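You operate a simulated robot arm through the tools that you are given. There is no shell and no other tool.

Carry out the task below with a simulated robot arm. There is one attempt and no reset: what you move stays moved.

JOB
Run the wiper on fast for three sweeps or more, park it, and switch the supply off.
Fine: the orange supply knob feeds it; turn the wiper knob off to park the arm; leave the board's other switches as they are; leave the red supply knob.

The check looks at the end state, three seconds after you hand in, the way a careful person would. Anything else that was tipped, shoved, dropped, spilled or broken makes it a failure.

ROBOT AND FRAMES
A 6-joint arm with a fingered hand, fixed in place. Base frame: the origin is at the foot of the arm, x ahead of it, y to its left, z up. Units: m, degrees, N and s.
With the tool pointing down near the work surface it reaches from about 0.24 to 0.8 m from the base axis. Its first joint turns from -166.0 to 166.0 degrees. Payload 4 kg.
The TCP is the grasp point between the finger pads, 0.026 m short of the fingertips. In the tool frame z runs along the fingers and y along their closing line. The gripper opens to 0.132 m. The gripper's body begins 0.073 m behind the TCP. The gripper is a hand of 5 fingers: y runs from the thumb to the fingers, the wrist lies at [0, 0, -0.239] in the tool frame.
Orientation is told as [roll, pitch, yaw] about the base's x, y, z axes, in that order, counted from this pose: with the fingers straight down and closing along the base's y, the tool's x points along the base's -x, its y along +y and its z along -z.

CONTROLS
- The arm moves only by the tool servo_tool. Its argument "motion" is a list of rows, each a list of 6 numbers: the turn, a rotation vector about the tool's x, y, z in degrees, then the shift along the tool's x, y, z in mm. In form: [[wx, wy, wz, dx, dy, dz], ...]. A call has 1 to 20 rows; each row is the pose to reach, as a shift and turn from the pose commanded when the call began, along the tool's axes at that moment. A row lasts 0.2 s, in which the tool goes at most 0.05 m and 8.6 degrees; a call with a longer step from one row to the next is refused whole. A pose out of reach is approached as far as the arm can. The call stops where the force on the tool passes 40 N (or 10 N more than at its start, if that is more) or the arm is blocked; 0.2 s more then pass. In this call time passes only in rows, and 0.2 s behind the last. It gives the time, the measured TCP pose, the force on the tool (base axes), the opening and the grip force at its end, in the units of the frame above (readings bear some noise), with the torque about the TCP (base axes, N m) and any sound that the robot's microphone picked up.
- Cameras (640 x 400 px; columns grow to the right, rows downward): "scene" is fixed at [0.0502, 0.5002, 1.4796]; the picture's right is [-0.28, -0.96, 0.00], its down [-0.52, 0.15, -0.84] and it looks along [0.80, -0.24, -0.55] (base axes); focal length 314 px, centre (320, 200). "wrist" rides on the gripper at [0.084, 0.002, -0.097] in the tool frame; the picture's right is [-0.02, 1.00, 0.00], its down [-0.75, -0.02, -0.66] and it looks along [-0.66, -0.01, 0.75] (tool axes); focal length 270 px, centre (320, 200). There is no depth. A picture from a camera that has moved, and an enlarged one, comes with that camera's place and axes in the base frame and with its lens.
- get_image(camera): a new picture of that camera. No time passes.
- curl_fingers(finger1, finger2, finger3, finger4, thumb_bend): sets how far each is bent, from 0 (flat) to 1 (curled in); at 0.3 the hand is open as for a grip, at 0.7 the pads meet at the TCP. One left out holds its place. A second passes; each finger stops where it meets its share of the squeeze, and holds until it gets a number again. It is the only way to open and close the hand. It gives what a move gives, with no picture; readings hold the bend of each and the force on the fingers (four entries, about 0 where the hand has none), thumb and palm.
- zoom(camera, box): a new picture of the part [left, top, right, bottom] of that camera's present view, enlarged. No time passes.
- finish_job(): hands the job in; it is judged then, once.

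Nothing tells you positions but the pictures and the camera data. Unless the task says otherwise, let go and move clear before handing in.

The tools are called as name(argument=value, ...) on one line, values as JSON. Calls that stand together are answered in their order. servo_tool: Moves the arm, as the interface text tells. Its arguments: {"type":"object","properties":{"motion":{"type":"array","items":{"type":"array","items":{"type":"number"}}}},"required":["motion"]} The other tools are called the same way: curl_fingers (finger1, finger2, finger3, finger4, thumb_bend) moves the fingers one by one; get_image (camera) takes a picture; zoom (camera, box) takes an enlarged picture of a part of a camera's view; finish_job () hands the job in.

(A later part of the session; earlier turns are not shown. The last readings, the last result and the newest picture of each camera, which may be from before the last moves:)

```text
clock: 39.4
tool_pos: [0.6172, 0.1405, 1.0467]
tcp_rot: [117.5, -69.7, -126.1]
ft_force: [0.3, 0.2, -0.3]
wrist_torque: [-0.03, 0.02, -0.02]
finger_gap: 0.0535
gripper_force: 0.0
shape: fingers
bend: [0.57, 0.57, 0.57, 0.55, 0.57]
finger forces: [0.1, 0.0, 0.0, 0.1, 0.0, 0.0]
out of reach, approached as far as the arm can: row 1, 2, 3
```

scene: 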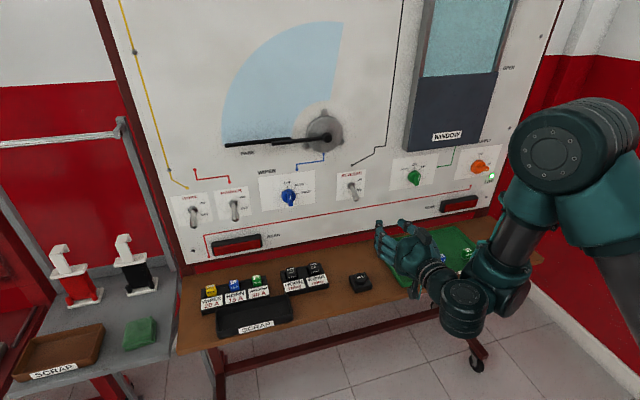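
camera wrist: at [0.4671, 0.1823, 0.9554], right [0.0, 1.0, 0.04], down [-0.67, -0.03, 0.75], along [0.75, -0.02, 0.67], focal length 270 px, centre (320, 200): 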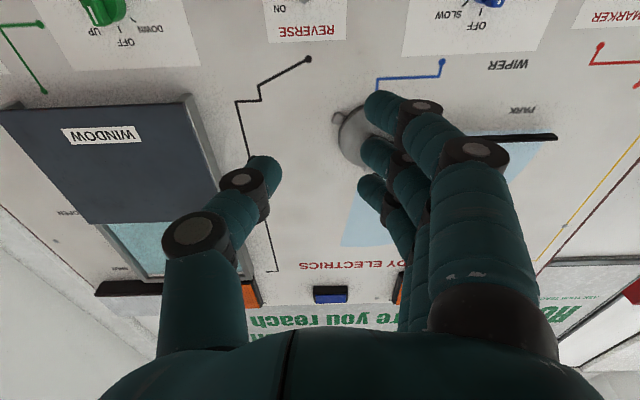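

Forward and roll are free here, but yawing right is blocked. I'll try yawing left.

servo_tool(motion=[[-8, 0, 0, 0, 0, 0], [-16, 0, 0, 0, 0, 0], [-24, 0, 0, 0, 0, 0], [-24, 0, 0, 0, 0, 0]])

servo_tool(motion=[[0, 0, 0, 0, 0, 30], [0, 0, 0, 0, 0, 60], [0, 0, 0, 0, 0, 60]])

get_image(camera="scene")

get_image(camera="wrist")

```text
clock: 40.4
tool_pos: [0.6146, 0.1396, 1.0477]
tcp_rot: [141.4, -69.8, -125.9]
ft_force: [-0.5, 0.5, -0.5]
wrist_torque: [0.01, -0.01, 0.03]
finger_gap: 0.0534
gripper_force: 0.1
shape: fingers
bend: [0.57, 0.57, 0.57, 0.55, 0.57]
finger forces: [0.0, 0.1, 0.0, 0.0, 0.0, 0.0]
```

```text
clock: 41.2
tool_pos: [0.6738, 0.156, 1.0621]
tcp_rot: [141.5, -69.6, -126.1]
ft_force: [0.2, -0.1, -0.2]
wrist_torque: [-0.03, -0.03, 0.0]
finger_gap: 0.0534
gripper_force: 0.1
shape: fingers
bend: [0.57, 0.57, 0.57, 0.55, 0.57]
finger forces: [0.1, 0.0, 0.0, 0.1, 0.0, 0.0]
```

```text
taken
```

scene: 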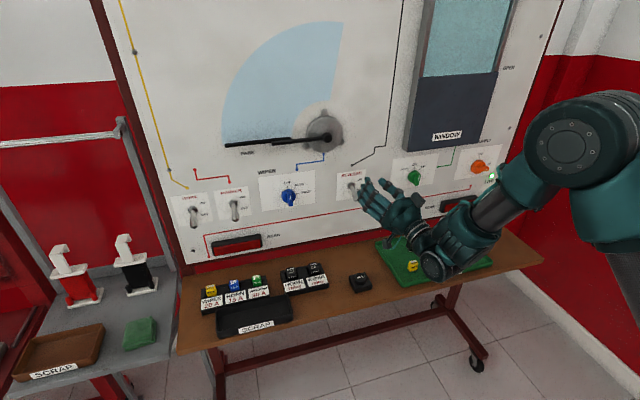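

```text
taken
camera wrist: at [0.6003, 0.1607, 0.9573], right [-0.29, 0.93, 0.23], down [-0.77, -0.37, 0.52], along [0.57, -0.03, 0.82], focal length 270 px, centre (320, 200)
```

wrist: 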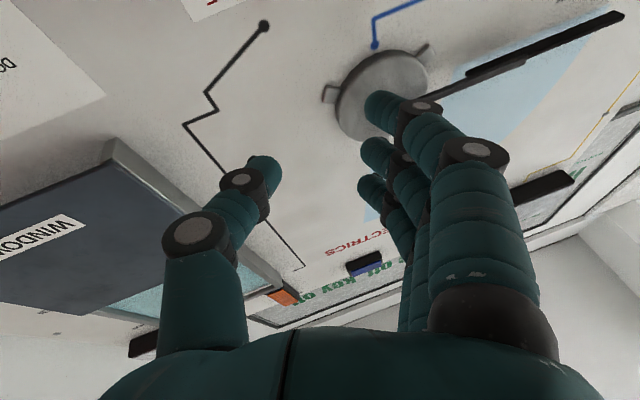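

Now the arm is free again with the hand pitched and yawed slightly. I'll move left and down from here, staying back from the board, and see how far reach extends.

servo_tool(motion=[[0, 0, 0, 24, 34, 5], [0, 0, 0, 48, 68, 10], [0, 0, 0, 72, 102, 15], [0, 0, 0, 97, 136, 20], [0, 0, 0, 121, 170, 25], [0, 0, 0, 121, 170, 25]])

get_image(camera="scene")

```text
clock: 42.6
tool_pos: [0.6727, 0.3554, 0.9934]
tcp_rot: [141.4, -69.7, -126.1]
ft_force: [-0.3, 0.0, -0.3]
wrist_torque: [0.01, 0.01, 0.01]
finger_gap: 0.0536
gripper_force: 0.1
shape: fingers
bend: [0.57, 0.57, 0.57, 0.55, 0.57]
finger forces: [0.1, 0.0, 0.0, 0.0, 0.0, 0.1]
```

```text
taken
```

scene: 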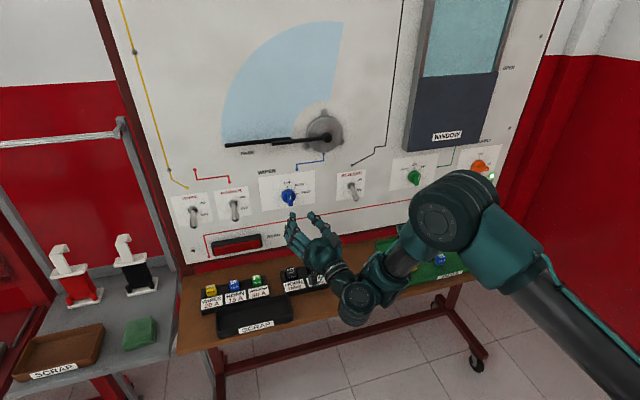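

The hand reached the blue knob with the tilted orientation. I'll straighten it to square with the board in steps while moving 25 mm forward.

servo_tool(motion=[[0, 0, 0, 5, -7, 23], [3.8, 3.55, -3.8, 5, -7, 23], [7.6, 7.1, -7.6, 5, -7, 23], [11.4, 10.6, -11.4, 5, -7, 23], [15.2, 14.2, -15.1, 5, -7, 23], [15.2, 14.2, -15.1, 5, -7, 23]])

get_image(camera="wrist")

```text
clock: 44.0
tool_pos: [0.6023, 0.2634, 0.9268]
tcp_rot: [94.9, -89.5, -94.3]
ft_force: [0.8, -0.8, -0.7]
wrist_torque: [0.04, 0.01, -0.02]
finger_gap: 0.0535
gripper_force: 0.1
shape: fingers
bend: [0.57, 0.57, 0.57, 0.55, 0.57]
finger forces: [0.1, 0.1, 0.0, 0.1, 0.1, 0.0]
out of reach, approached as far as the arm can: row 1, 2, 3, 4, 5, 6
```

```text
taken
camera wrist: at [0.5059, 0.265, 0.8417], right [-0.02, 1.0, 0.03], down [-0.66, -0.03, 0.75], along [0.75, -0.01, 0.66], focal length 270 px, centre (320, 200)
```

wrist: 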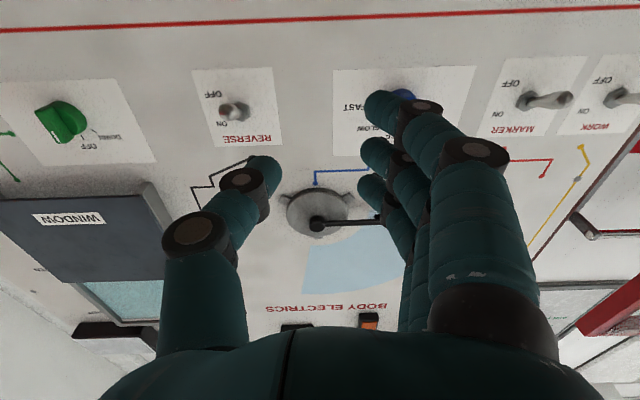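

The pose with the wrist in this configuration is limited, so I believe the wrist is in a flipped branch with a joint at its stop. I'll swing the hand left about the wrist, in open space, to undo the flip.

servo_tool(motion=[[-8, 0, 0, 0, 33, -2], [-16, 0, 0, 0, 66, -9], [-24, 0, 0, 0, 97, -21], [-32, 0, 0, 0, 127, -36], [-40, 0, 0, 0, 154, -56], [-48, 0, 0, 0, 178, -79], [-56, 0, 0, 0, 198, -105], [-64, 0, 0, 0, 215, -134], [-72, 0, 0, 0, 227, -165], [-72, 0, 0, 0, 227, -165]])

get_image(camera="scene")

```text
clock: 46.2
tool_pos: [0.4348, 0.491, 0.9279]
tcp_rot: [-14.2, -89.9, 86.1]
ft_force: [-0.2, 1.5, 0.0]
wrist_torque: [-0.03, -0.04, 0.01]
finger_gap: 0.0537
gripper_force: 0.0
shape: fingers
bend: [0.57, 0.57, 0.57, 0.55, 0.57]
finger forces: [0.1, 0.0, 0.0, 0.1, 0.0, 0.1]
out of reach, approached as far as the arm can: row 5, 6, 9, 10
```

```text
taken
```

scene: 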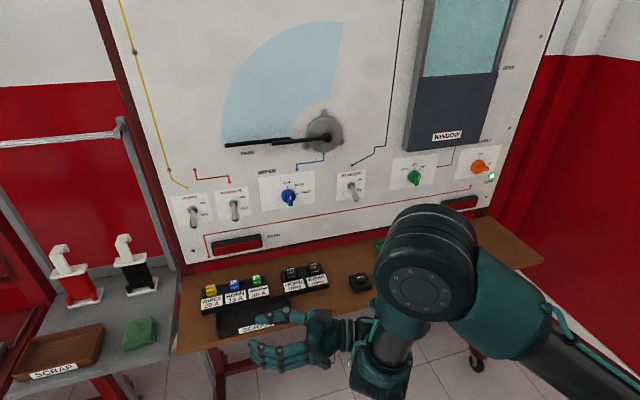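

The hand now points left. I'll continue the yaw past sideways.

servo_tool(motion=[[-8, 0, 0, -10, 33, -2], [-16, 0, 0, -20, 66, -9], [-24, 0, 0, -30, 97, -21], [-32, 0, 0, -40, 127, -36], [-40, 0, 0, -50, 154, -56], [-40, 0, 0, -50, 154, -56]])

get_image(camera="scene")

```text
clock: 47.6
tool_pos: [0.1159, 0.5667, 1.0016]
tcp_rot: [5.2, -88.8, 98.3]
ft_force: [0.6, 0.5, 0.0]
wrist_torque: [-0.02, 0.06, -0.01]
finger_gap: 0.0539
gripper_force: 0.1
shape: fingers
bend: [0.57, 0.57, 0.57, 0.55, 0.57]
finger forces: [0.1, 0.0, 0.0, 0.0, 0.0, 0.0]
out of reach, approached as far as the arm can: row 1, 2, 3, 4, 5, 6
```

```text
taken
```

scene: 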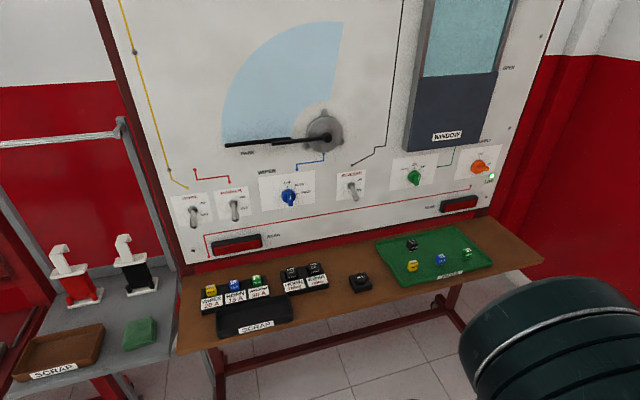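

The hand is now well left, pointing sideways in open space. I'll check the surroundings through the wrist camera before swinging downward.

get_image(camera="wrist")

```text
taken
camera wrist: at [0.139, 0.4714, 0.9173], right [-0.97, -0.23, 0.02], down [0.17, -0.62, 0.77], along [-0.16, 0.75, 0.64], focal length 270 px, centre (320, 200)
```

wrist: 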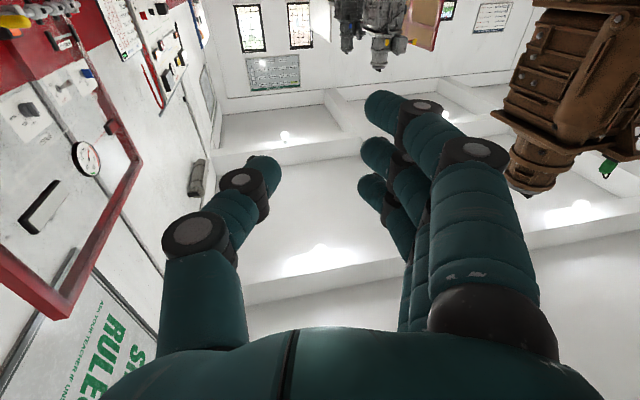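

Nothing is near the hand. I'll swing it downward about the wrist.

servo_tool(motion=[[0, 8, 0, 33, 0, -2], [0, 16, 0, 66, 0, -9], [0, 24, 0, 97, 0, -21], [0, 32, 0, 127, 0, -36], [0, 40, 0, 154, 0, -56], [0, 48, 0, 178, 0, -79], [0, 48, 0, 178, 0, -79]])

get_image(camera="wrist")

```text
clock: 49.2
tool_pos: [0.0891, 0.4518, 0.6503]
tcp_rot: [-2.8, -47.1, 103.6]
ft_force: [-0.4, 0.1, -0.4]
wrist_torque: [0.0, 0.01, 0.01]
finger_gap: 0.0541
gripper_force: 0.1
shape: fingers
bend: [0.57, 0.57, 0.57, 0.55, 0.57]
finger forces: [0.1, 0.0, 0.0, 0.0, 0.0, 0.1]
out of reach, approached as far as the arm can: row 1, 2, 3, 4, 5, 6, 7
```

```text
taken
camera wrist: at [0.1129, 0.3257, 0.6532], right [-0.98, -0.19, -0.02], down [-0.02, 0.02, 1.0], along [-0.19, 0.98, -0.03], focal length 270 px, centre (320, 200)
```

wrist: 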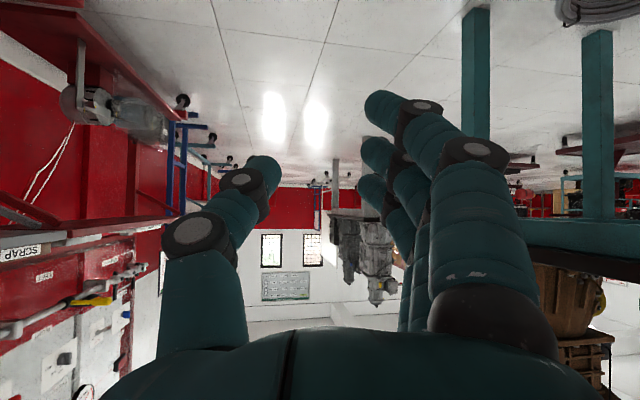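

The hand is swinging down. I'll keep pitching it to vertical while raising it.

servo_tool(motion=[[0, 5, 0, -25, 0, -25], [0, 10, 0, -50, 0, -50], [0, 15, 0, -75, 0, -75], [0, 20, 0, -100, 0, -100], [0, 25, 0, -125, 0, -125], [0, 30, 0, -150, 0, -150], [0, 36, 0, -175, 0, -175], [0, 42, 0, -200, 0, -200], [0, 46, 0, -225, 0, -225], [0, 46, 0, -240, 0, -240], [0, 46, 0, -240, 0, -240]])

get_image(camera="scene")

```text
clock: 50.8
tool_pos: [0.049, 0.4196, 0.5792]
tcp_rot: [-5.8, -37.8, 101.7]
ft_force: [0.1, 0.6, 0.5]
wrist_torque: [0.0, -0.02, -0.01]
finger_gap: 0.0542
gripper_force: 0.0
shape: fingers
bend: [0.57, 0.57, 0.57, 0.55, 0.57]
finger forces: [0.0, 0.1, 0.0, 0.0, 0.0, 0.1]
out of reach, approached as far as the arm can: row 1, 2, 3, 4, 5, 6, 7, 8
stopped in row 8: the arm was blocked; the commanded pose is now the measured one
```

```text
taken
```

scene: 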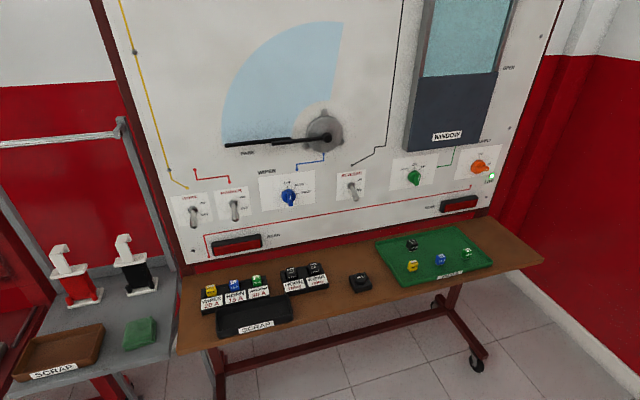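

The arm reported being blocked, likely folded against itself. I'll look before reversing.

get_image(camera="wrist")

```text
taken
camera wrist: at [0.0643, 0.2945, 0.6019], right [-0.99, -0.13, -0.07], down [-0.09, 0.18, 0.98], along [-0.11, 0.98, -0.19], focal length 270 px, centre (320, 200)
```

wrist: 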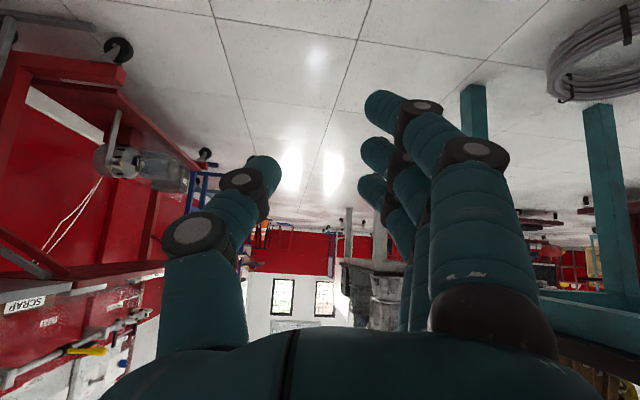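

Nothing is near the hand. I'll extend outward and up with the same orientation.

servo_tool(motion=[[0, 0, 0, -33, -9, -14], [0, 0, 0, -66, -19, -28], [0, 0, 0, -99, -28, -43], [0, 0, 0, -132, -38, -57], [0, 0, 0, -165, -47, -71], [0, 0, 0, -197, -57, -86], [0, 0, 0, -230, -66, -100], [0, 0, 0, -263, -76, -114], [0, 0, 0, -296, -85, -129], [0, 0, 0, -329, -95, -143], [0, 0, 0, -329, -95, -143]])

get_image(camera="scene")

```text
clock: 53.2
tool_pos: [0.0636, 0.4789, 0.6684]
tcp_rot: [-9.3, -47.6, 103.6]
ft_force: [-0.1, 0.5, -0.3]
wrist_torque: [-0.03, 0.01, -0.03]
finger_gap: 0.0541
gripper_force: 0.1
shape: fingers
bend: [0.57, 0.57, 0.57, 0.55, 0.57]
finger forces: [0.0, 0.0, 0.0, 0.0, 0.0, 0.1]
out of reach, approached as far as the arm can: row 1, 2, 3, 4, 5, 6, 7, 8, 9, 10, 11
```

```text
taken
```

scene: 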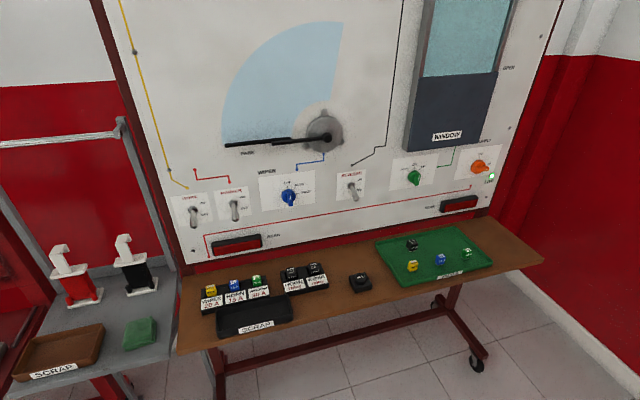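

The coupling shows wrist joint 1 at its stop. I'll pitch the hand back up first, which is the free direction.

servo_tool(motion=[[0, -8, 0, -33, 0, -2], [0, -16, 0, -66, 0, -9], [0, -24, 0, -97, 0, -21], [0, -32, 0, -127, 0, -36], [0, -40, 0, -154, 0, -56], [0, -48, 0, -178, 0, -79], [0, -56, 0, -198, 0, -105], [0, -62, 0, -211, 0, -127], [0, -62, 0, -211, 0, -127]])

get_image(camera="wrist")

```text
clock: 55.2
tool_pos: [0.01, 0.6077, 0.9756]
tcp_rot: [-162.2, -69.3, -100.0]
ft_force: [-0.3, -0.7, 0.2]
wrist_torque: [-0.02, 0.01, -0.01]
finger_gap: 0.0539
gripper_force: 0.1
shape: fingers
bend: [0.57, 0.57, 0.57, 0.55, 0.57]
finger forces: [0.0, 0.0, 0.0, 0.0, 0.0, 0.1]
out of reach, approached as far as the arm can: row 6, 7, 8, 9
```

```text
taken
camera wrist: at [0.0285, 0.5484, 0.8641], right [-0.99, -0.12, -0.09], down [0.07, -0.87, 0.48], along [-0.14, 0.47, 0.87], focal length 270 px, centre (320, 200)
```

wrist: 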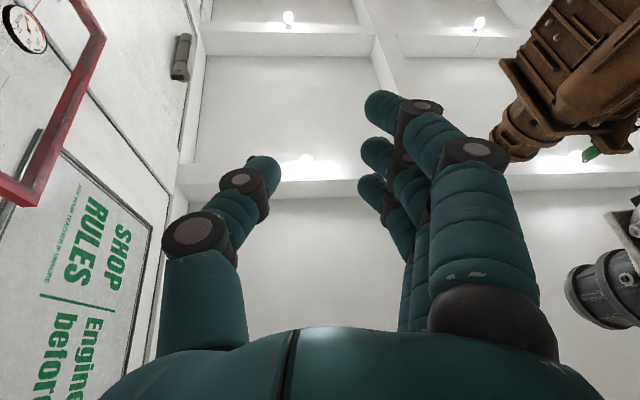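

With the hand pitched up, the arm seems free. I'll bring it back to the open space in front of the base, yawing forward partway and keeping it pitched up.

servo_tool(motion=[[2.9, -0.9, -1.0, -17, -27, -27], [5.8, -1.8, -2.1, -34, -54, -54], [8.6, -2.6, -3.1, -51, -82, -81], [11.5, -3.5, -4.1, -68, -109, -109], [14.4, -4.4, -5.2, -85, -136, -136], [17.3, -5.3, -6.2, -102, -163, -163], [20.1, -6.1, -7.2, -118, -191, -190], [23.0, -7.0, -8.2, -135, -218, -217], [25.9, -7.9, -9.3, -152, -245, -244], [28.8, -8.8, -10.3, -169, -272, -272], [31.6, -9.6, -11.3, -186, -300, -299], [34.5, -10.5, -12.4, -203, -327, -326], [37.4, -11.4, -13.4, -220, -354, -353], [37.4, -11.4, -13.4, -220, -354, -353]])

get_image(camera="scene")

get_image(camera="wrist")

```text
clock: 58.2
tool_pos: [0.4264, 0.3552, 1.1974]
tcp_rot: [-178.5, -55.9, -124.0]
ft_force: [-0.2, 0.7, 0.6]
wrist_torque: [-0.01, 0.02, -0.05]
finger_gap: 0.0538
gripper_force: 0.1
shape: fingers
bend: [0.57, 0.57, 0.57, 0.55, 0.57]
finger forces: [0.1, 0.0, 0.0, 0.1, 0.1, 0.1]
out of reach, approached as far as the arm can: row 1, 2, 3, 4, 5, 6, 7, 8, 9, 10, 11, 12, 13, 14
```

```text
taken
```

scene: 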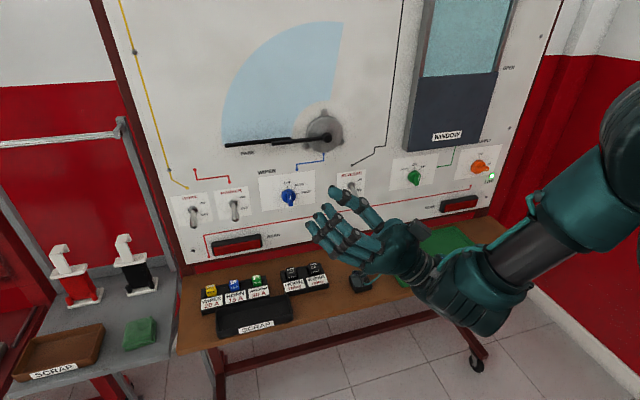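

```text
taken
camera wrist: at [0.4102, 0.328, 1.0718], right [-0.85, 0.53, 0.0], down [-0.51, -0.82, 0.25], along [0.14, 0.21, 0.97], focal length 270 px, centre (320, 200)
```

wrist: 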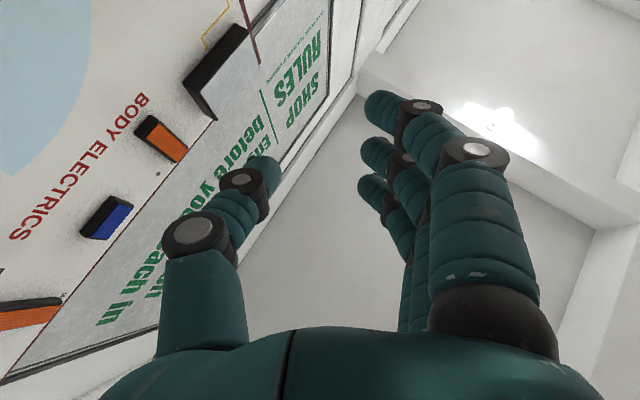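

I'm in open space in front of the base with the hand forward-left and up. Now I'll sweep the hand direction through "left" to "left, slightly back and down" about the wrist.

servo_tool(motion=[[-6.1, 5.2, 0, 25.3, 29.6, -2.7], [-12.2, 10.4, 0, 50, 58.7, -10.8], [-18.3, 15.6, 0, 73.9, 86.7, -24.2], [-24.4, 20.8, 0, 96.3, 112.9, -42.6], [-30.4, 26, 0, 116.8, 137, -65.5], [-36.5, 31.2, 0, 135, 158.3, -92.6], [-42.6, 36.3, 0, 150.6, 176.6, -123.4], [-48.7, 41.5, 0, 163.3, 191.5, -157.2], [-54.8, 46.7, 0, 172.8, 202.7, -193.5], [-54.8, 46.7, 0, 172.8, 202.7, -193.5]])

get_image(camera="scene")

get_image(camera="wrist")

```text
clock: 60.4
tool_pos: [0.135, 0.5259, 0.8875]
tcp_rot: [-35.6, -71.7, 138.7]
ft_force: [-0.2, 0.0, -0.1]
wrist_torque: [0.01, 0.01, 0.01]
finger_gap: 0.0541
gripper_force: 0.0
shape: fingers
bend: [0.57, 0.57, 0.57, 0.55, 0.57]
finger forces: [0.0, 0.0, 0.0, 0.0, 0.0, 0.0]
out of reach, approached as far as the arm can: row 1, 2, 3, 4, 5, 6, 7, 8, 9, 10
```

```text
taken
```

scene: 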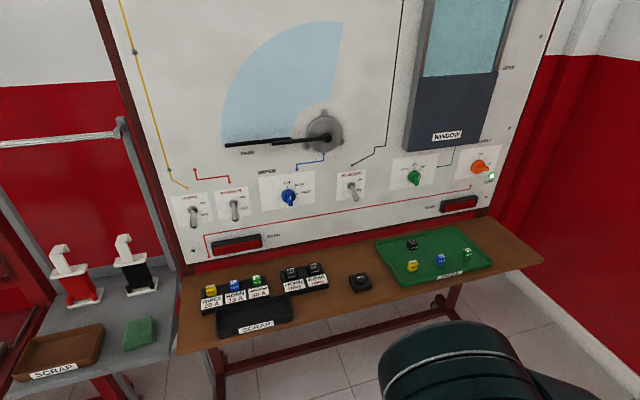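

```text
taken
camera wrist: at [0.1725, 0.4166, 0.8312], right [-0.96, -0.24, -0.16], down [-0.03, -0.46, 0.89], along [-0.29, 0.85, 0.43], focal length 270 px, centre (320, 200)
```

wrist: 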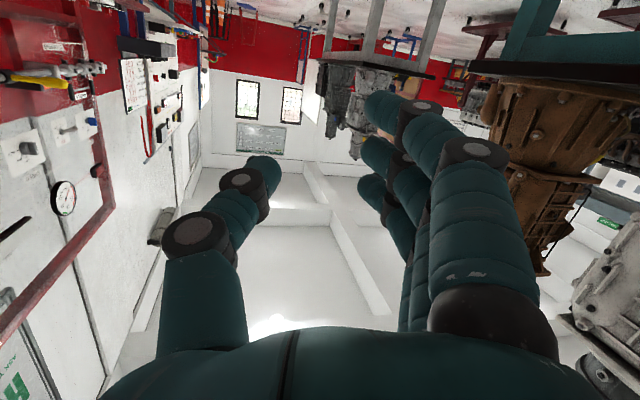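

The hand is now left and slightly down. I'll return to a comfortable pose with it forward-left and pitched up slightly at mid distance, then probe the limits one at a time.

servo_tool(motion=[[6.0, -2.2, 1.0, -9, -32, -18], [11.9, -4.5, 1.9, -18, -63, -37], [17.9, -6.7, 2.9, -27, -95, -55], [23.9, -8.9, 3.8, -36, -126, -74], [29.9, -11.2, 4.8, -45, -158, -92], [35.8, -13.4, 5.8, -55, -190, -110], [41.8, -15.6, 6.7, -64, -221, -129], [47.8, -17.8, 7.7, -73, -253, -147], [53.7, -20.1, 8.6, -82, -284, -166], [59.7, -22.3, 9.6, -91, -316, -184], [59.7, -22.3, 9.6, -91, -316, -184]])

get_image(camera="scene")

zoom(camera="wrist", box=[0, 0, 640, 400])

```text
clock: 62.8
tool_pos: [0.4524, 0.4506, 1.0898]
tcp_rot: [179.7, -74.6, -134.7]
ft_force: [0.1, -0.4, 0.2]
wrist_torque: [0.02, 0.0, -0.03]
finger_gap: 0.0536
gripper_force: 0.2
shape: fingers
bend: [0.57, 0.57, 0.57, 0.55, 0.57]
finger forces: [0.0, 0.0, 0.1, 0.1, 0.0, 0.0]
out of reach, approached as far as the arm can: row 1, 2, 3, 4
```

```text
taken
```

scene: 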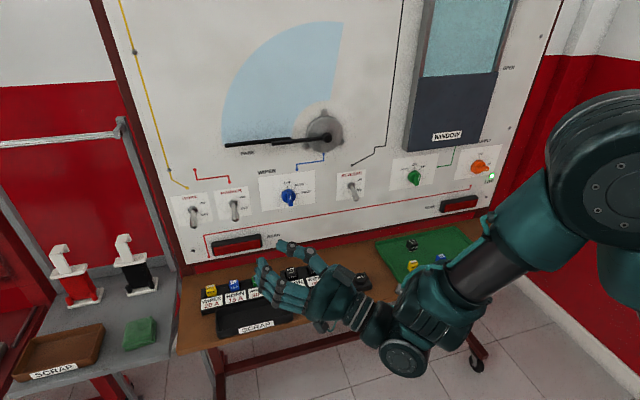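

```text
1.00 times, centred on (320, 200) of wrist (not enlarged: the box is as wide or as high as the picture)
camera zoom: at [0.4012, 0.4024, 0.9818], right [-0.71, 0.7, 0.02], down [-0.58, -0.6, 0.55], along [0.4, 0.38, 0.84], focal length 270 px, centre (320, 200)
```

zoom: 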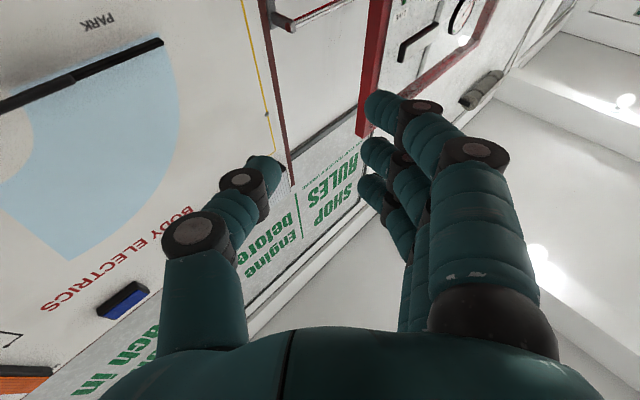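

This pose was reached exactly. I'll look closely at the arm shape here.

zoom(camera="scene", box=[240, 60, 640, 400])

```text
1.18 times, centred on (440, 230) of scene
camera zoom: at [0.0502, 0.5002, 1.4796], right [-0.28, -0.96, 0.0], down [-0.52, 0.15, -0.84], along [0.8, -0.24, -0.55], focal length 370 px, centre (179, 165)
```

zoom: 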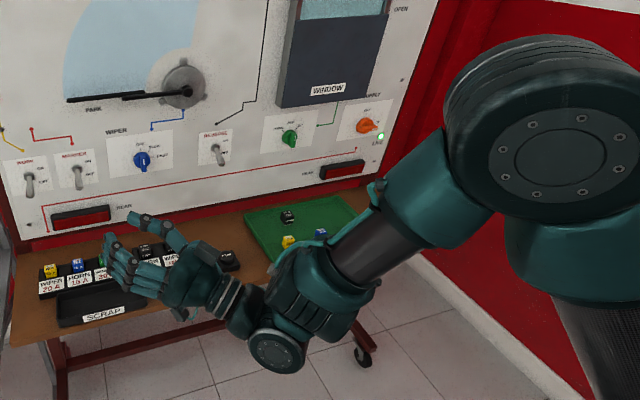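

I'll probe pitching down from here in small steps.

servo_tool(motion=[[0, 5, 0, 0, 0, 0], [0, 10, 0, 0, 0, 0], [0, 15, 0, 0, 0, 0], [0, 15, 0, 0, 0, 0]])

servo_tool(motion=[[0, 0, 0, -25, 0, 0], [0, 0, 0, -50, 0, 0], [0, 0, 0, -75, 0, 0], [0, 0, 0, -75, 0, 0]])

servo_tool(motion=[[0, 0, 0, 0, 0, 25], [0, 0, 0, 0, 0, 50], [0, 0, 0, 0, 0, 75], [0, 0, 0, 0, 0, 75]])

```text
clock: 63.8
tool_pos: [0.4319, 0.4643, 1.0609]
tcp_rot: [-171.5, -85.9, -139.9]
ft_force: [1.0, 0.2, -0.5]
wrist_torque: [-0.01, -0.04, 0.0]
finger_gap: 0.0537
gripper_force: 0.1
shape: fingers
bend: [0.57, 0.57, 0.57, 0.55, 0.57]
finger forces: [0.1, 0.0, 0.0, 0.0, 0.0, 0.0]
out of reach, approached as far as the arm can: row 2, 3
```

```text
clock: 64.8
tool_pos: [0.4531, 0.4504, 1.1614]
tcp_rot: [165.6, -89.5, -120.5]
ft_force: [-0.2, -0.3, -0.2]
wrist_torque: [-0.03, 0.01, 0.03]
finger_gap: 0.0539
gripper_force: 0.1
shape: fingers
bend: [0.57, 0.57, 0.57, 0.55, 0.57]
finger forces: [0.1, 0.0, 0.0, 0.0, 0.0, 0.0]
out of reach, approached as far as the arm can: row 1
```

```text
clock: 65.8
tool_pos: [0.5063, 0.5026, 1.1601]
tcp_rot: [166.6, -89.6, -121.5]
ft_force: [0.0, -0.4, 0.2]
wrist_torque: [0.0, -0.03, 0.0]
finger_gap: 0.0537
gripper_force: 0.1
shape: fingers
bend: [0.57, 0.57, 0.57, 0.55, 0.57]
finger forces: [0.0, 0.0, 0.0, 0.0, 0.0, 0.0]
```

The arm is now free with the hand horizontal, with no reach flags. I'll turn it to square while moving to the blue knob stand-off.

servo_tool(motion=[[5, 0, 0, 0, -26, 4], [10, 0, 0, 0, -52, 9], [15, 0, 0, 0, -78, 13], [20, 0, 0, 0, -104, 17], [25, 0, 0, 0, -131, 22], [30, 0, 0, 0, -157, 26], [35, 0, 0, 0, -183, 30], [40, 0, 0, 0, -209, 35], [45, 0, 0, 0, -235, 39], [45, 0, 0, 0, -235, 39]])

get_image(camera="scene")

get_image(camera="wrist")

```text
clock: 68.0
tool_pos: [0.7008, 0.3631, 1.1614]
tcp_rot: [120.4, -89.5, -120.4]
ft_force: [-1.0, -0.3, 0.3]
wrist_torque: [0.01, -0.01, -0.01]
finger_gap: 0.0539
gripper_force: 0.1
shape: fingers
bend: [0.57, 0.57, 0.57, 0.55, 0.57]
finger forces: [0.0, 0.1, 0.0, 0.0, 0.1, 0.0]
```

```text
taken
```

scene: 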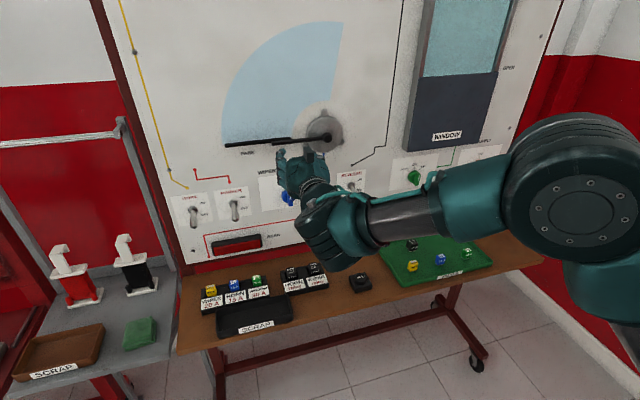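

```text
taken
camera wrist: at [0.6041, 0.3651, 1.0769], right [0.0, 1.0, 0.03], down [-0.66, -0.02, 0.75], along [0.75, -0.02, 0.66], focal length 270 px, centre (320, 200)
```

wrist: 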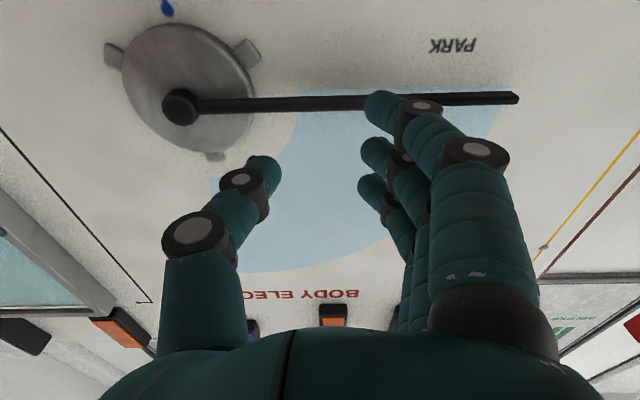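

The hand is square to the board at (0.70, 0.36, 1.16). Now I'll go down to the blue knob height.

servo_tool(motion=[[0, 0, 0, 30, 0, 0], [0, 0, 0, 60, 0, 0], [0, 0, 0, 90, 0, 0], [0, 0, 0, 120, 0, 0], [0, 0, 0, 150, 0, 0], [0, 0, 0, 184, 0, 0], [0, 0, 0, 184, 0, 0]])

get_image(camera="scene")

get_image(camera="wrist")

```text
clock: 69.6
tool_pos: [0.6996, 0.3645, 0.9817]
tcp_rot: [121.0, -89.5, -121.0]
ft_force: [-0.1, 0.3, -0.2]
wrist_torque: [0.0, 0.0, 0.01]
finger_gap: 0.0535
gripper_force: 0.0
shape: fingers
bend: [0.57, 0.57, 0.57, 0.55, 0.57]
finger forces: [0.1, 0.0, 0.1, 0.1, 0.0, 0.0]
```

```text
taken
```

scene: 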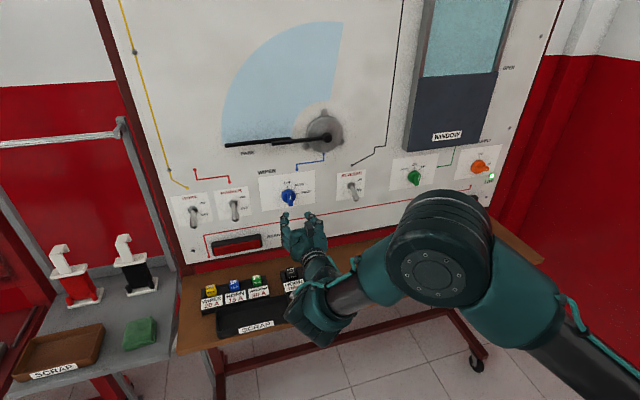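

```text
taken
camera wrist: at [0.6035, 0.3679, 0.8955], right [0.0, 1.0, 0.03], down [-0.66, -0.02, 0.75], along [0.75, -0.02, 0.66], focal length 270 px, centre (320, 200)
```

wrist: 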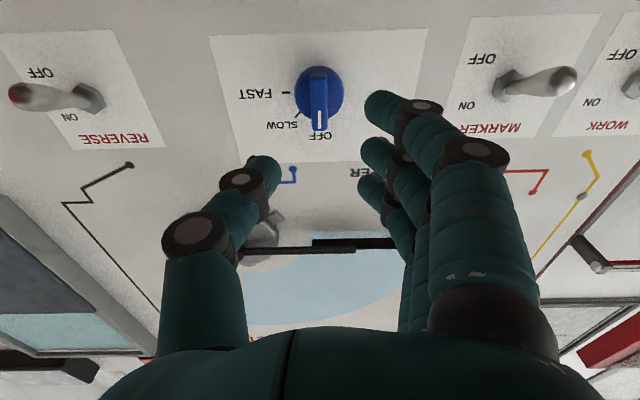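

The hand is aligned with the blue knob, still at OFF. I'll open a touch, rise 9 mm as with the orange knob, and approach.

curl_fingers(finger1=0.55, finger2=0.55, finger3=0.55, thumb_bend=0.55)

servo_tool(motion=[[0, 0, 0, -9, 0, 0], [0, 0, 0, -9, 0, 20], [0, 0, 0, -9, 0, 40], [0, 0, 0, -9, 0, 60], [0, 0, 0, -9, 0, 70], [0, 0, 0, -9, 0, 70]])

get_image(camera="wrist")

```text
clock: 70.6
tool_pos: [0.6991, 0.3655, 0.9818]
tcp_rot: [121.9, -89.5, -121.8]
ft_force: [-0.5, 0.1, -0.2]
wrist_torque: [0.01, 0.0, 0.03]
finger_gap: 0.0587
gripper_force: 0.0
shape: fingers
bend: [0.55, 0.55, 0.55, 0.55, 0.55]
finger forces: [0.0, 0.0, 0.0, 0.1, 0.0, 0.0]
```

```text
clock: 72.0
tool_pos: [0.7724, 0.364, 0.9884]
tcp_rot: [123.4, -89.4, -123.5]
ft_force: [-0.2, 0.1, -0.3]
wrist_torque: [0.02, 0.02, 0.02]
finger_gap: 0.0588
gripper_force: 0.1
shape: fingers
bend: [0.55, 0.55, 0.55, 0.55, 0.55]
finger forces: [0.1, 0.0, 0.0, 0.0, 0.1, 0.1]
```

```text
taken
camera wrist: at [0.6756, 0.3672, 0.9033], right [0.0, 1.0, 0.03], down [-0.66, -0.02, 0.75], along [0.75, -0.02, 0.66], focal length 270 px, centre (320, 200)
```

wrist: 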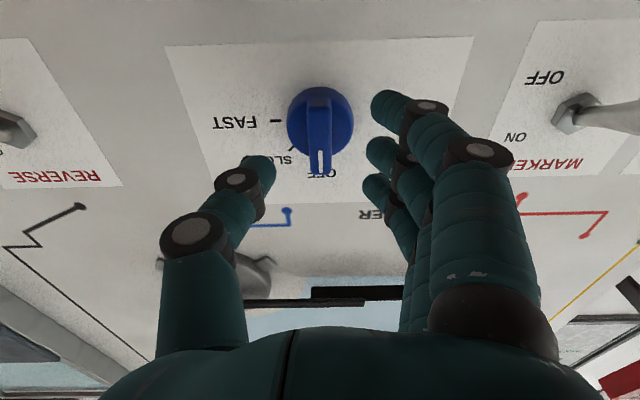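

Well aligned. Advancing the last 20 mm with a 1.5 mm lateral trim, then closing.

servo_tool(motion=[[0, 0, 0, 0, 1.5, 6], [0, 0, 0, 0, 1.5, 12], [0, 0, 0, 0, 1.5, 17], [0, 0, 0, 0, 1.5, 20], [0, 0, 0, 0, 1.5, 20]])

curl_fingers(finger1=0.63, finger2=0.63, finger3=0.63, thumb_bend=0.63)

get_image(camera="wrist")

zoom(camera="scene", box=[240, 150, 340, 212])

```text
clock: 73.2
tool_pos: [0.7921, 0.3673, 0.9884]
tcp_rot: [121.4, -89.4, -121.3]
ft_force: [-0.2, 0.2, 0.4]
wrist_torque: [0.0, 0.01, 0.02]
finger_gap: 0.059
gripper_force: 0.1
shape: fingers
bend: [0.55, 0.55, 0.55, 0.55, 0.55]
finger forces: [0.0, 0.0, 0.0, 0.1, 0.0, 0.0]
```

```text
clock: 74.2
tool_pos: [0.7905, 0.367, 0.9889]
tcp_rot: [122.0, -89.5, -121.9]
ft_force: [0.6, 1.4, -0.6]
wrist_torque: [0.03, -0.01, -0.04]
finger_gap: 0.0383
gripper_force: 0.1
shape: fingers
bend: [0.63, 0.63, 0.63, 0.55, 0.63]
finger forces: [0.0, 0.1, 0.1, 0.0, 0.0, 0.0]
```

```text
taken
camera wrist: at [0.695, 0.3696, 0.9028], right [0.0, 1.0, 0.03], down [-0.66, -0.02, 0.75], along [0.75, -0.02, 0.66], focal length 270 px, centre (320, 200)
```

wrist: 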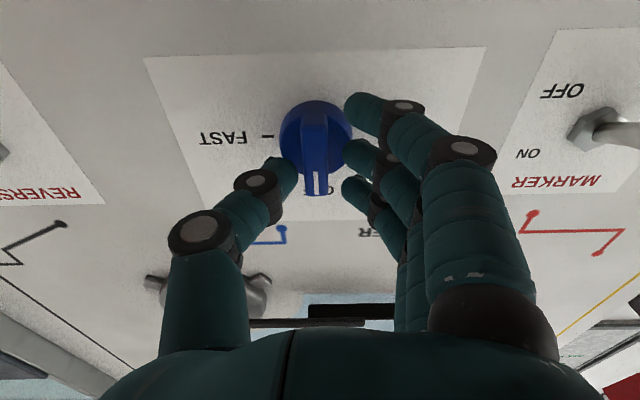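

```text
6.40 times, centred on (290, 181) of scene
camera zoom: at [0.0502, 0.5002, 1.4796], right [-0.28, -0.96, 0.0], down [-0.52, 0.15, -0.84], along [0.8, -0.24, -0.55], focal length 2012 px, centre (512, 322)
```

zoom: 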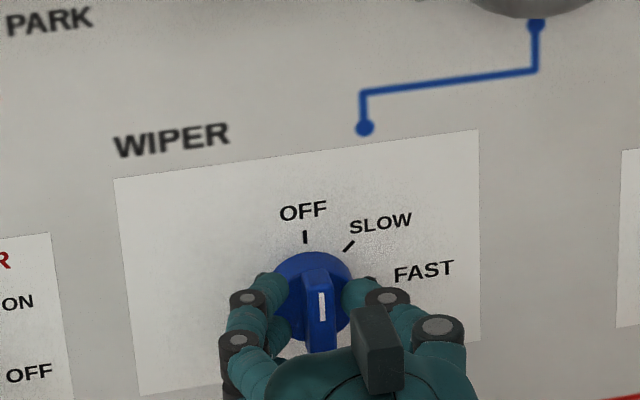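

The grip is centred closely enough. Closing on the bar.

curl_fingers(finger1=0.7, finger2=0.7, finger3=0.7, thumb_bend=0.7)

get_image(camera="wrist")

```text
clock: 75.2
tool_pos: [0.7918, 0.3667, 0.9886]
tcp_rot: [121.9, -89.6, -121.8]
ft_force: [1.7, -2.0, -0.1]
wrist_torque: [0.0, 0.01, 0.01]
finger_gap: 0.0285
gripper_force: 4.8
shape: fingers
bend: [0.69, 0.68, 0.68, 0.55, 0.68]
finger forces: [0.8, 1.4, 1.5, 0.0, 5.2, 0.1]
```

```text
taken
camera wrist: at [0.6951, 0.3694, 0.9028], right [0.0, 1.0, 0.03], down [-0.66, -0.02, 0.75], along [0.75, -0.02, 0.66], focal length 270 px, centre (320, 200)
```

wrist: 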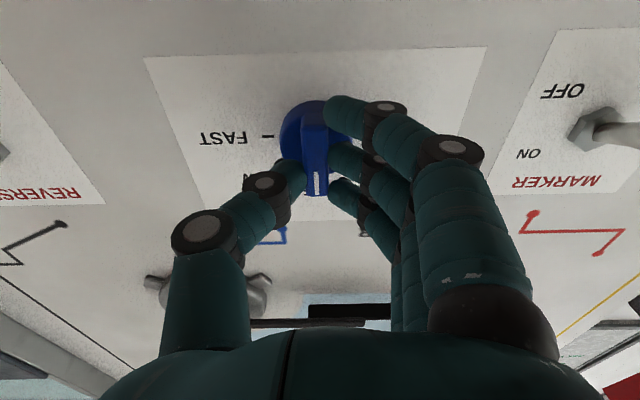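

Gripped. Turning clockwise 45° first.

servo_tool(motion=[[0, 0, 8, 0.11, -1.53, 0], [0, 0, 16, 0.43, -3.03, 0], [0, 0, 24, 0.95, -4.47, 0], [0, 0, 32, 1.67, -5.83, 0], [0, 0, 40, 2.57, -7.07, 0], [0, 0, 45, 3.22, -7.78, 0]])

get_image(camera="wrist")

get_image(camera="scene")

```text
clock: 76.6
tool_pos: [0.7912, 0.3591, 0.9841]
tcp_rot: [90.5, -44.4, -90.2]
ft_force: [0.3, 3.3, 5.9]
wrist_torque: [0.06, -0.17, 0.1]
finger_gap: 0.0274
gripper_force: 5.2
shape: fingers
bend: [0.69, 0.67, 0.67, 0.55, 0.69]
finger forces: [1.5, 3.2, 3.7, 0.0, 2.2, 0.0]
```

```text
taken
camera wrist: at [0.6943, 0.4209, 0.9257], right [-0.01, 0.69, 0.73], down [-0.66, -0.55, 0.51], along [0.75, -0.48, 0.46], focal length 270 px, centre (320, 200)
```

wrist: 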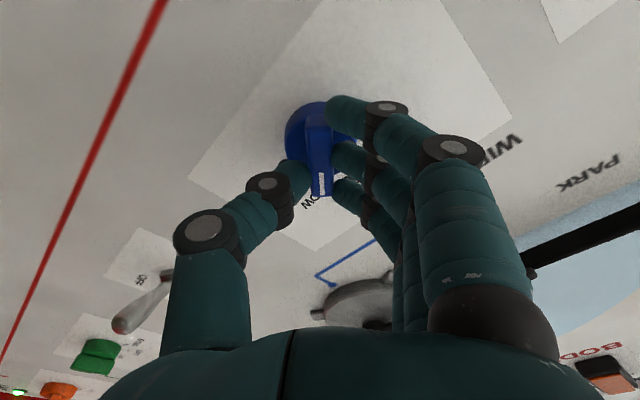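

```text
taken
```

scene: 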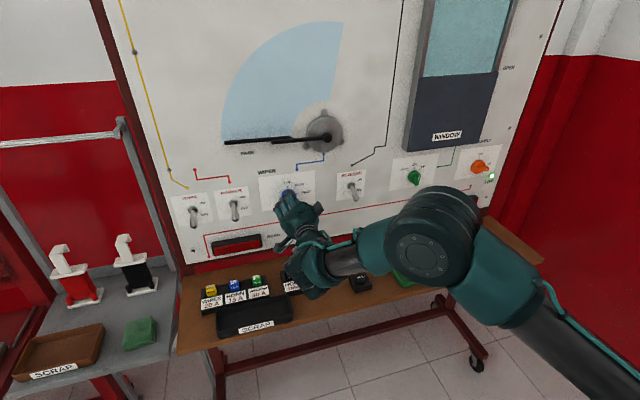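

At SLOW now. Turning on to FAST.

servo_tool(motion=[[0, 0, 8, 0.11, -1.03, 0], [0, 0, 16, 0.43, -2.5, 0], [0, 0, 24, 0.95, -3.97, 0], [0, 0, 32, 1.67, -5.33, 0], [0, 0, 40, 2.57, -6.57, 0], [0, 0, 46, 3.36, -7.4, 0], [0, 0, 46, 3.36, -7.4, 0]])

get_image(camera="wrist")

get_image(camera="scene")

zoom(camera="scene", box=[240, 150, 340, 212])

```text
clock: 78.2
tool_pos: [0.7903, 0.3562, 0.9775]
tcp_rot: [90.3, 1.5, -89.9]
ft_force: [-2.0, 3.9, 9.9]
wrist_torque: [0.05, -0.2, 0.06]
finger_gap: 0.0275
gripper_force: 6.2
shape: fingers
bend: [0.68, 0.67, 0.66, 0.55, 0.69]
finger forces: [3.4, 4.2, 4.5, 0.0, 1.5, 0.1]
```

```text
taken
camera wrist: at [0.6938, 0.4415, 0.9806], right [-0.01, -0.05, 1.0], down [-0.66, -0.75, -0.04], along [0.75, -0.66, -0.03], focal length 270 px, centre (320, 200)
```

wrist: 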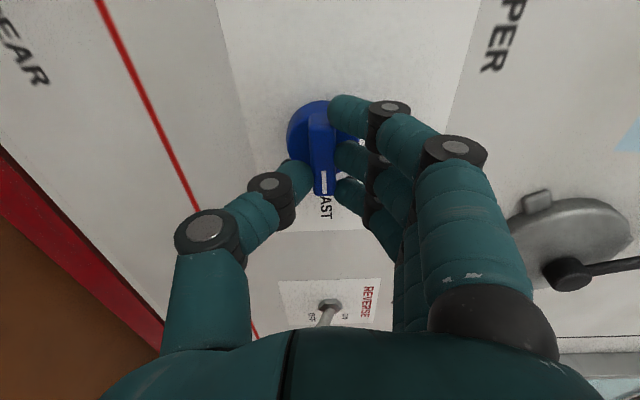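

```text
taken
```

scene: 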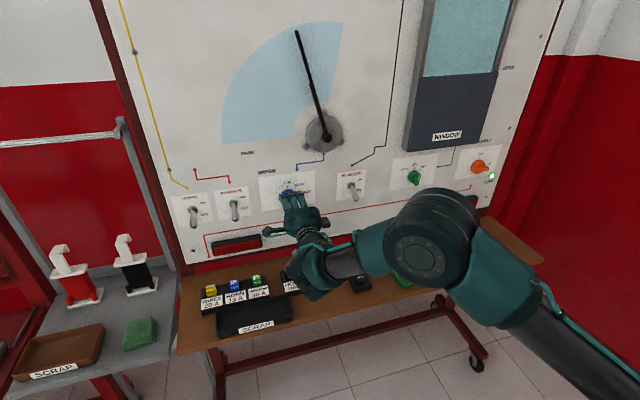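

```text
6.40 times, centred on (290, 181) of scene
camera zoom: at [0.0502, 0.5002, 1.4796], right [-0.28, -0.96, 0.0], down [-0.52, 0.15, -0.84], along [0.8, -0.24, -0.55], focal length 2012 px, centre (512, 322)
```

zoom: 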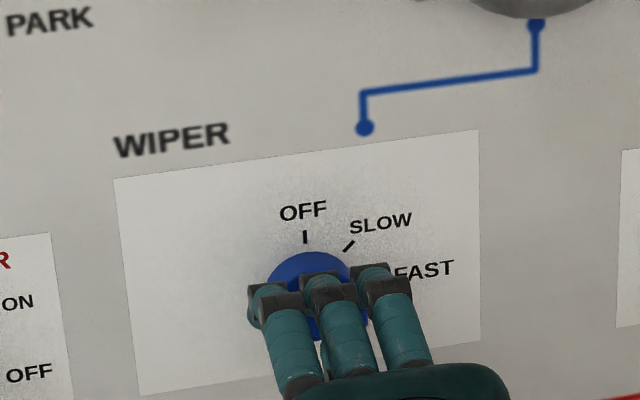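

The wiper is sweeping. I'll hold the knob at FAST and sample the sweep.

servo_tool(motion=[[0, 0, 0, 0, 0, 0]])

zoom(camera="scene", box=[200, 0, 360, 160])

servo_tool(motion=[[0, 0, 0, 0, 0, 0]])

zoom(camera="scene", box=[200, 0, 360, 160])

servo_tool(motion=[[0, 0, 0, 0, 0, 0]])

zoom(camera="scene", box=[200, 0, 360, 160])

servo_tool(motion=[[0, 0, 0, 0, 0, 0]])

zoom(camera="scene", box=[200, 0, 360, 160])

```text
clock: 78.6
tool_pos: [0.7896, 0.3561, 0.9775]
tcp_rot: [90.2, 1.5, -90.0]
ft_force: [-1.0, 2.8, 10.3]
wrist_torque: [0.02, -0.24, 0.08]
finger_gap: 0.0276
gripper_force: 7.5
shape: fingers
bend: [0.68, 0.66, 0.66, 0.55, 0.69]
finger forces: [3.6, 4.3, 4.6, 0.0, 1.4, 0.0]
```

```text
2.50 times, centred on (280, 80) of scene
camera zoom: at [0.0502, 0.5002, 1.4796], right [-0.28, -0.96, 0.0], down [-0.52, 0.15, -0.84], along [0.8, -0.24, -0.55], focal length 786 px, centre (420, 500)
```

zoom: 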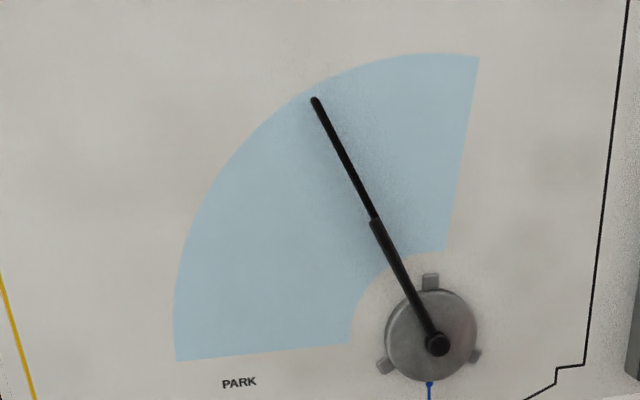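

```text
clock: 79.0
tool_pos: [0.7908, 0.3573, 0.9775]
tcp_rot: [90.2, 1.5, -89.9]
ft_force: [-1.5, 3.1, 10.6]
wrist_torque: [0.06, -0.27, 0.08]
finger_gap: 0.0276
gripper_force: 7.4
shape: fingers
bend: [0.68, 0.66, 0.66, 0.55, 0.69]
finger forces: [3.6, 4.3, 4.8, 0.0, 1.2, 0.0]
```

```text
2.50 times, centred on (280, 80) of scene
camera zoom: at [0.0502, 0.5002, 1.4796], right [-0.28, -0.96, 0.0], down [-0.52, 0.15, -0.84], along [0.8, -0.24, -0.55], focal length 786 px, centre (420, 500)
```

zoom: 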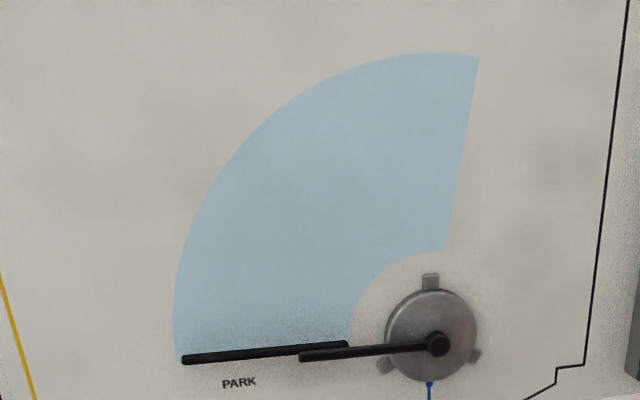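

```text
clock: 79.4
tool_pos: [0.7909, 0.3577, 0.9777]
tcp_rot: [90.4, 1.4, -89.9]
ft_force: [-2.5, 1.7, 10.4]
wrist_torque: [0.06, -0.22, 0.1]
finger_gap: 0.0274
gripper_force: 7.4
shape: fingers
bend: [0.68, 0.66, 0.66, 0.55, 0.69]
finger forces: [3.7, 4.3, 4.7, 0.0, 1.3, 0.1]
```

```text
2.50 times, centred on (280, 80) of scene
camera zoom: at [0.0502, 0.5002, 1.4796], right [-0.28, -0.96, 0.0], down [-0.52, 0.15, -0.84], along [0.8, -0.24, -0.55], focal length 786 px, centre (420, 500)
```

zoom: 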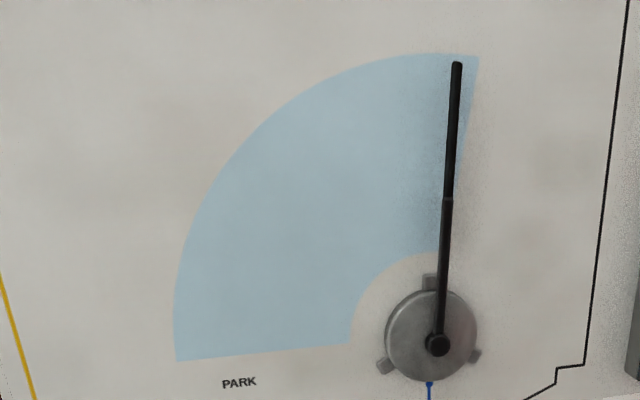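

```text
clock: 79.8
tool_pos: [0.7903, 0.3569, 0.9783]
tcp_rot: [90.3, 1.4, -89.9]
ft_force: [-1.3, 2.3, 10.6]
wrist_torque: [0.05, -0.28, 0.1]
finger_gap: 0.0272
gripper_force: 7.3
shape: fingers
bend: [0.68, 0.66, 0.66, 0.55, 0.69]
finger forces: [3.7, 4.4, 4.7, 0.0, 1.3, 0.1]
```

```text
2.50 times, centred on (280, 80) of scene
camera zoom: at [0.0502, 0.5002, 1.4796], right [-0.28, -0.96, 0.0], down [-0.52, 0.15, -0.84], along [0.8, -0.24, -0.55], focal length 786 px, centre (420, 500)
```

zoom: 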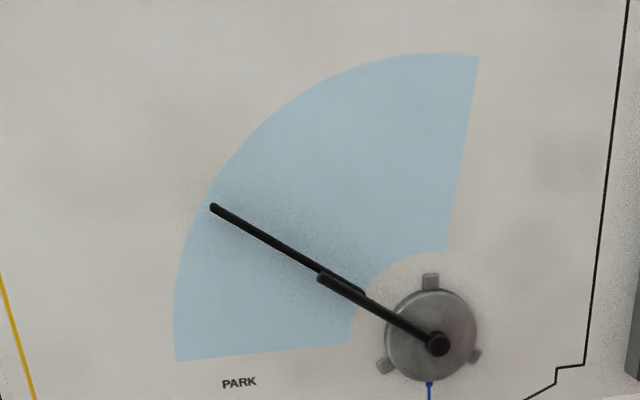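

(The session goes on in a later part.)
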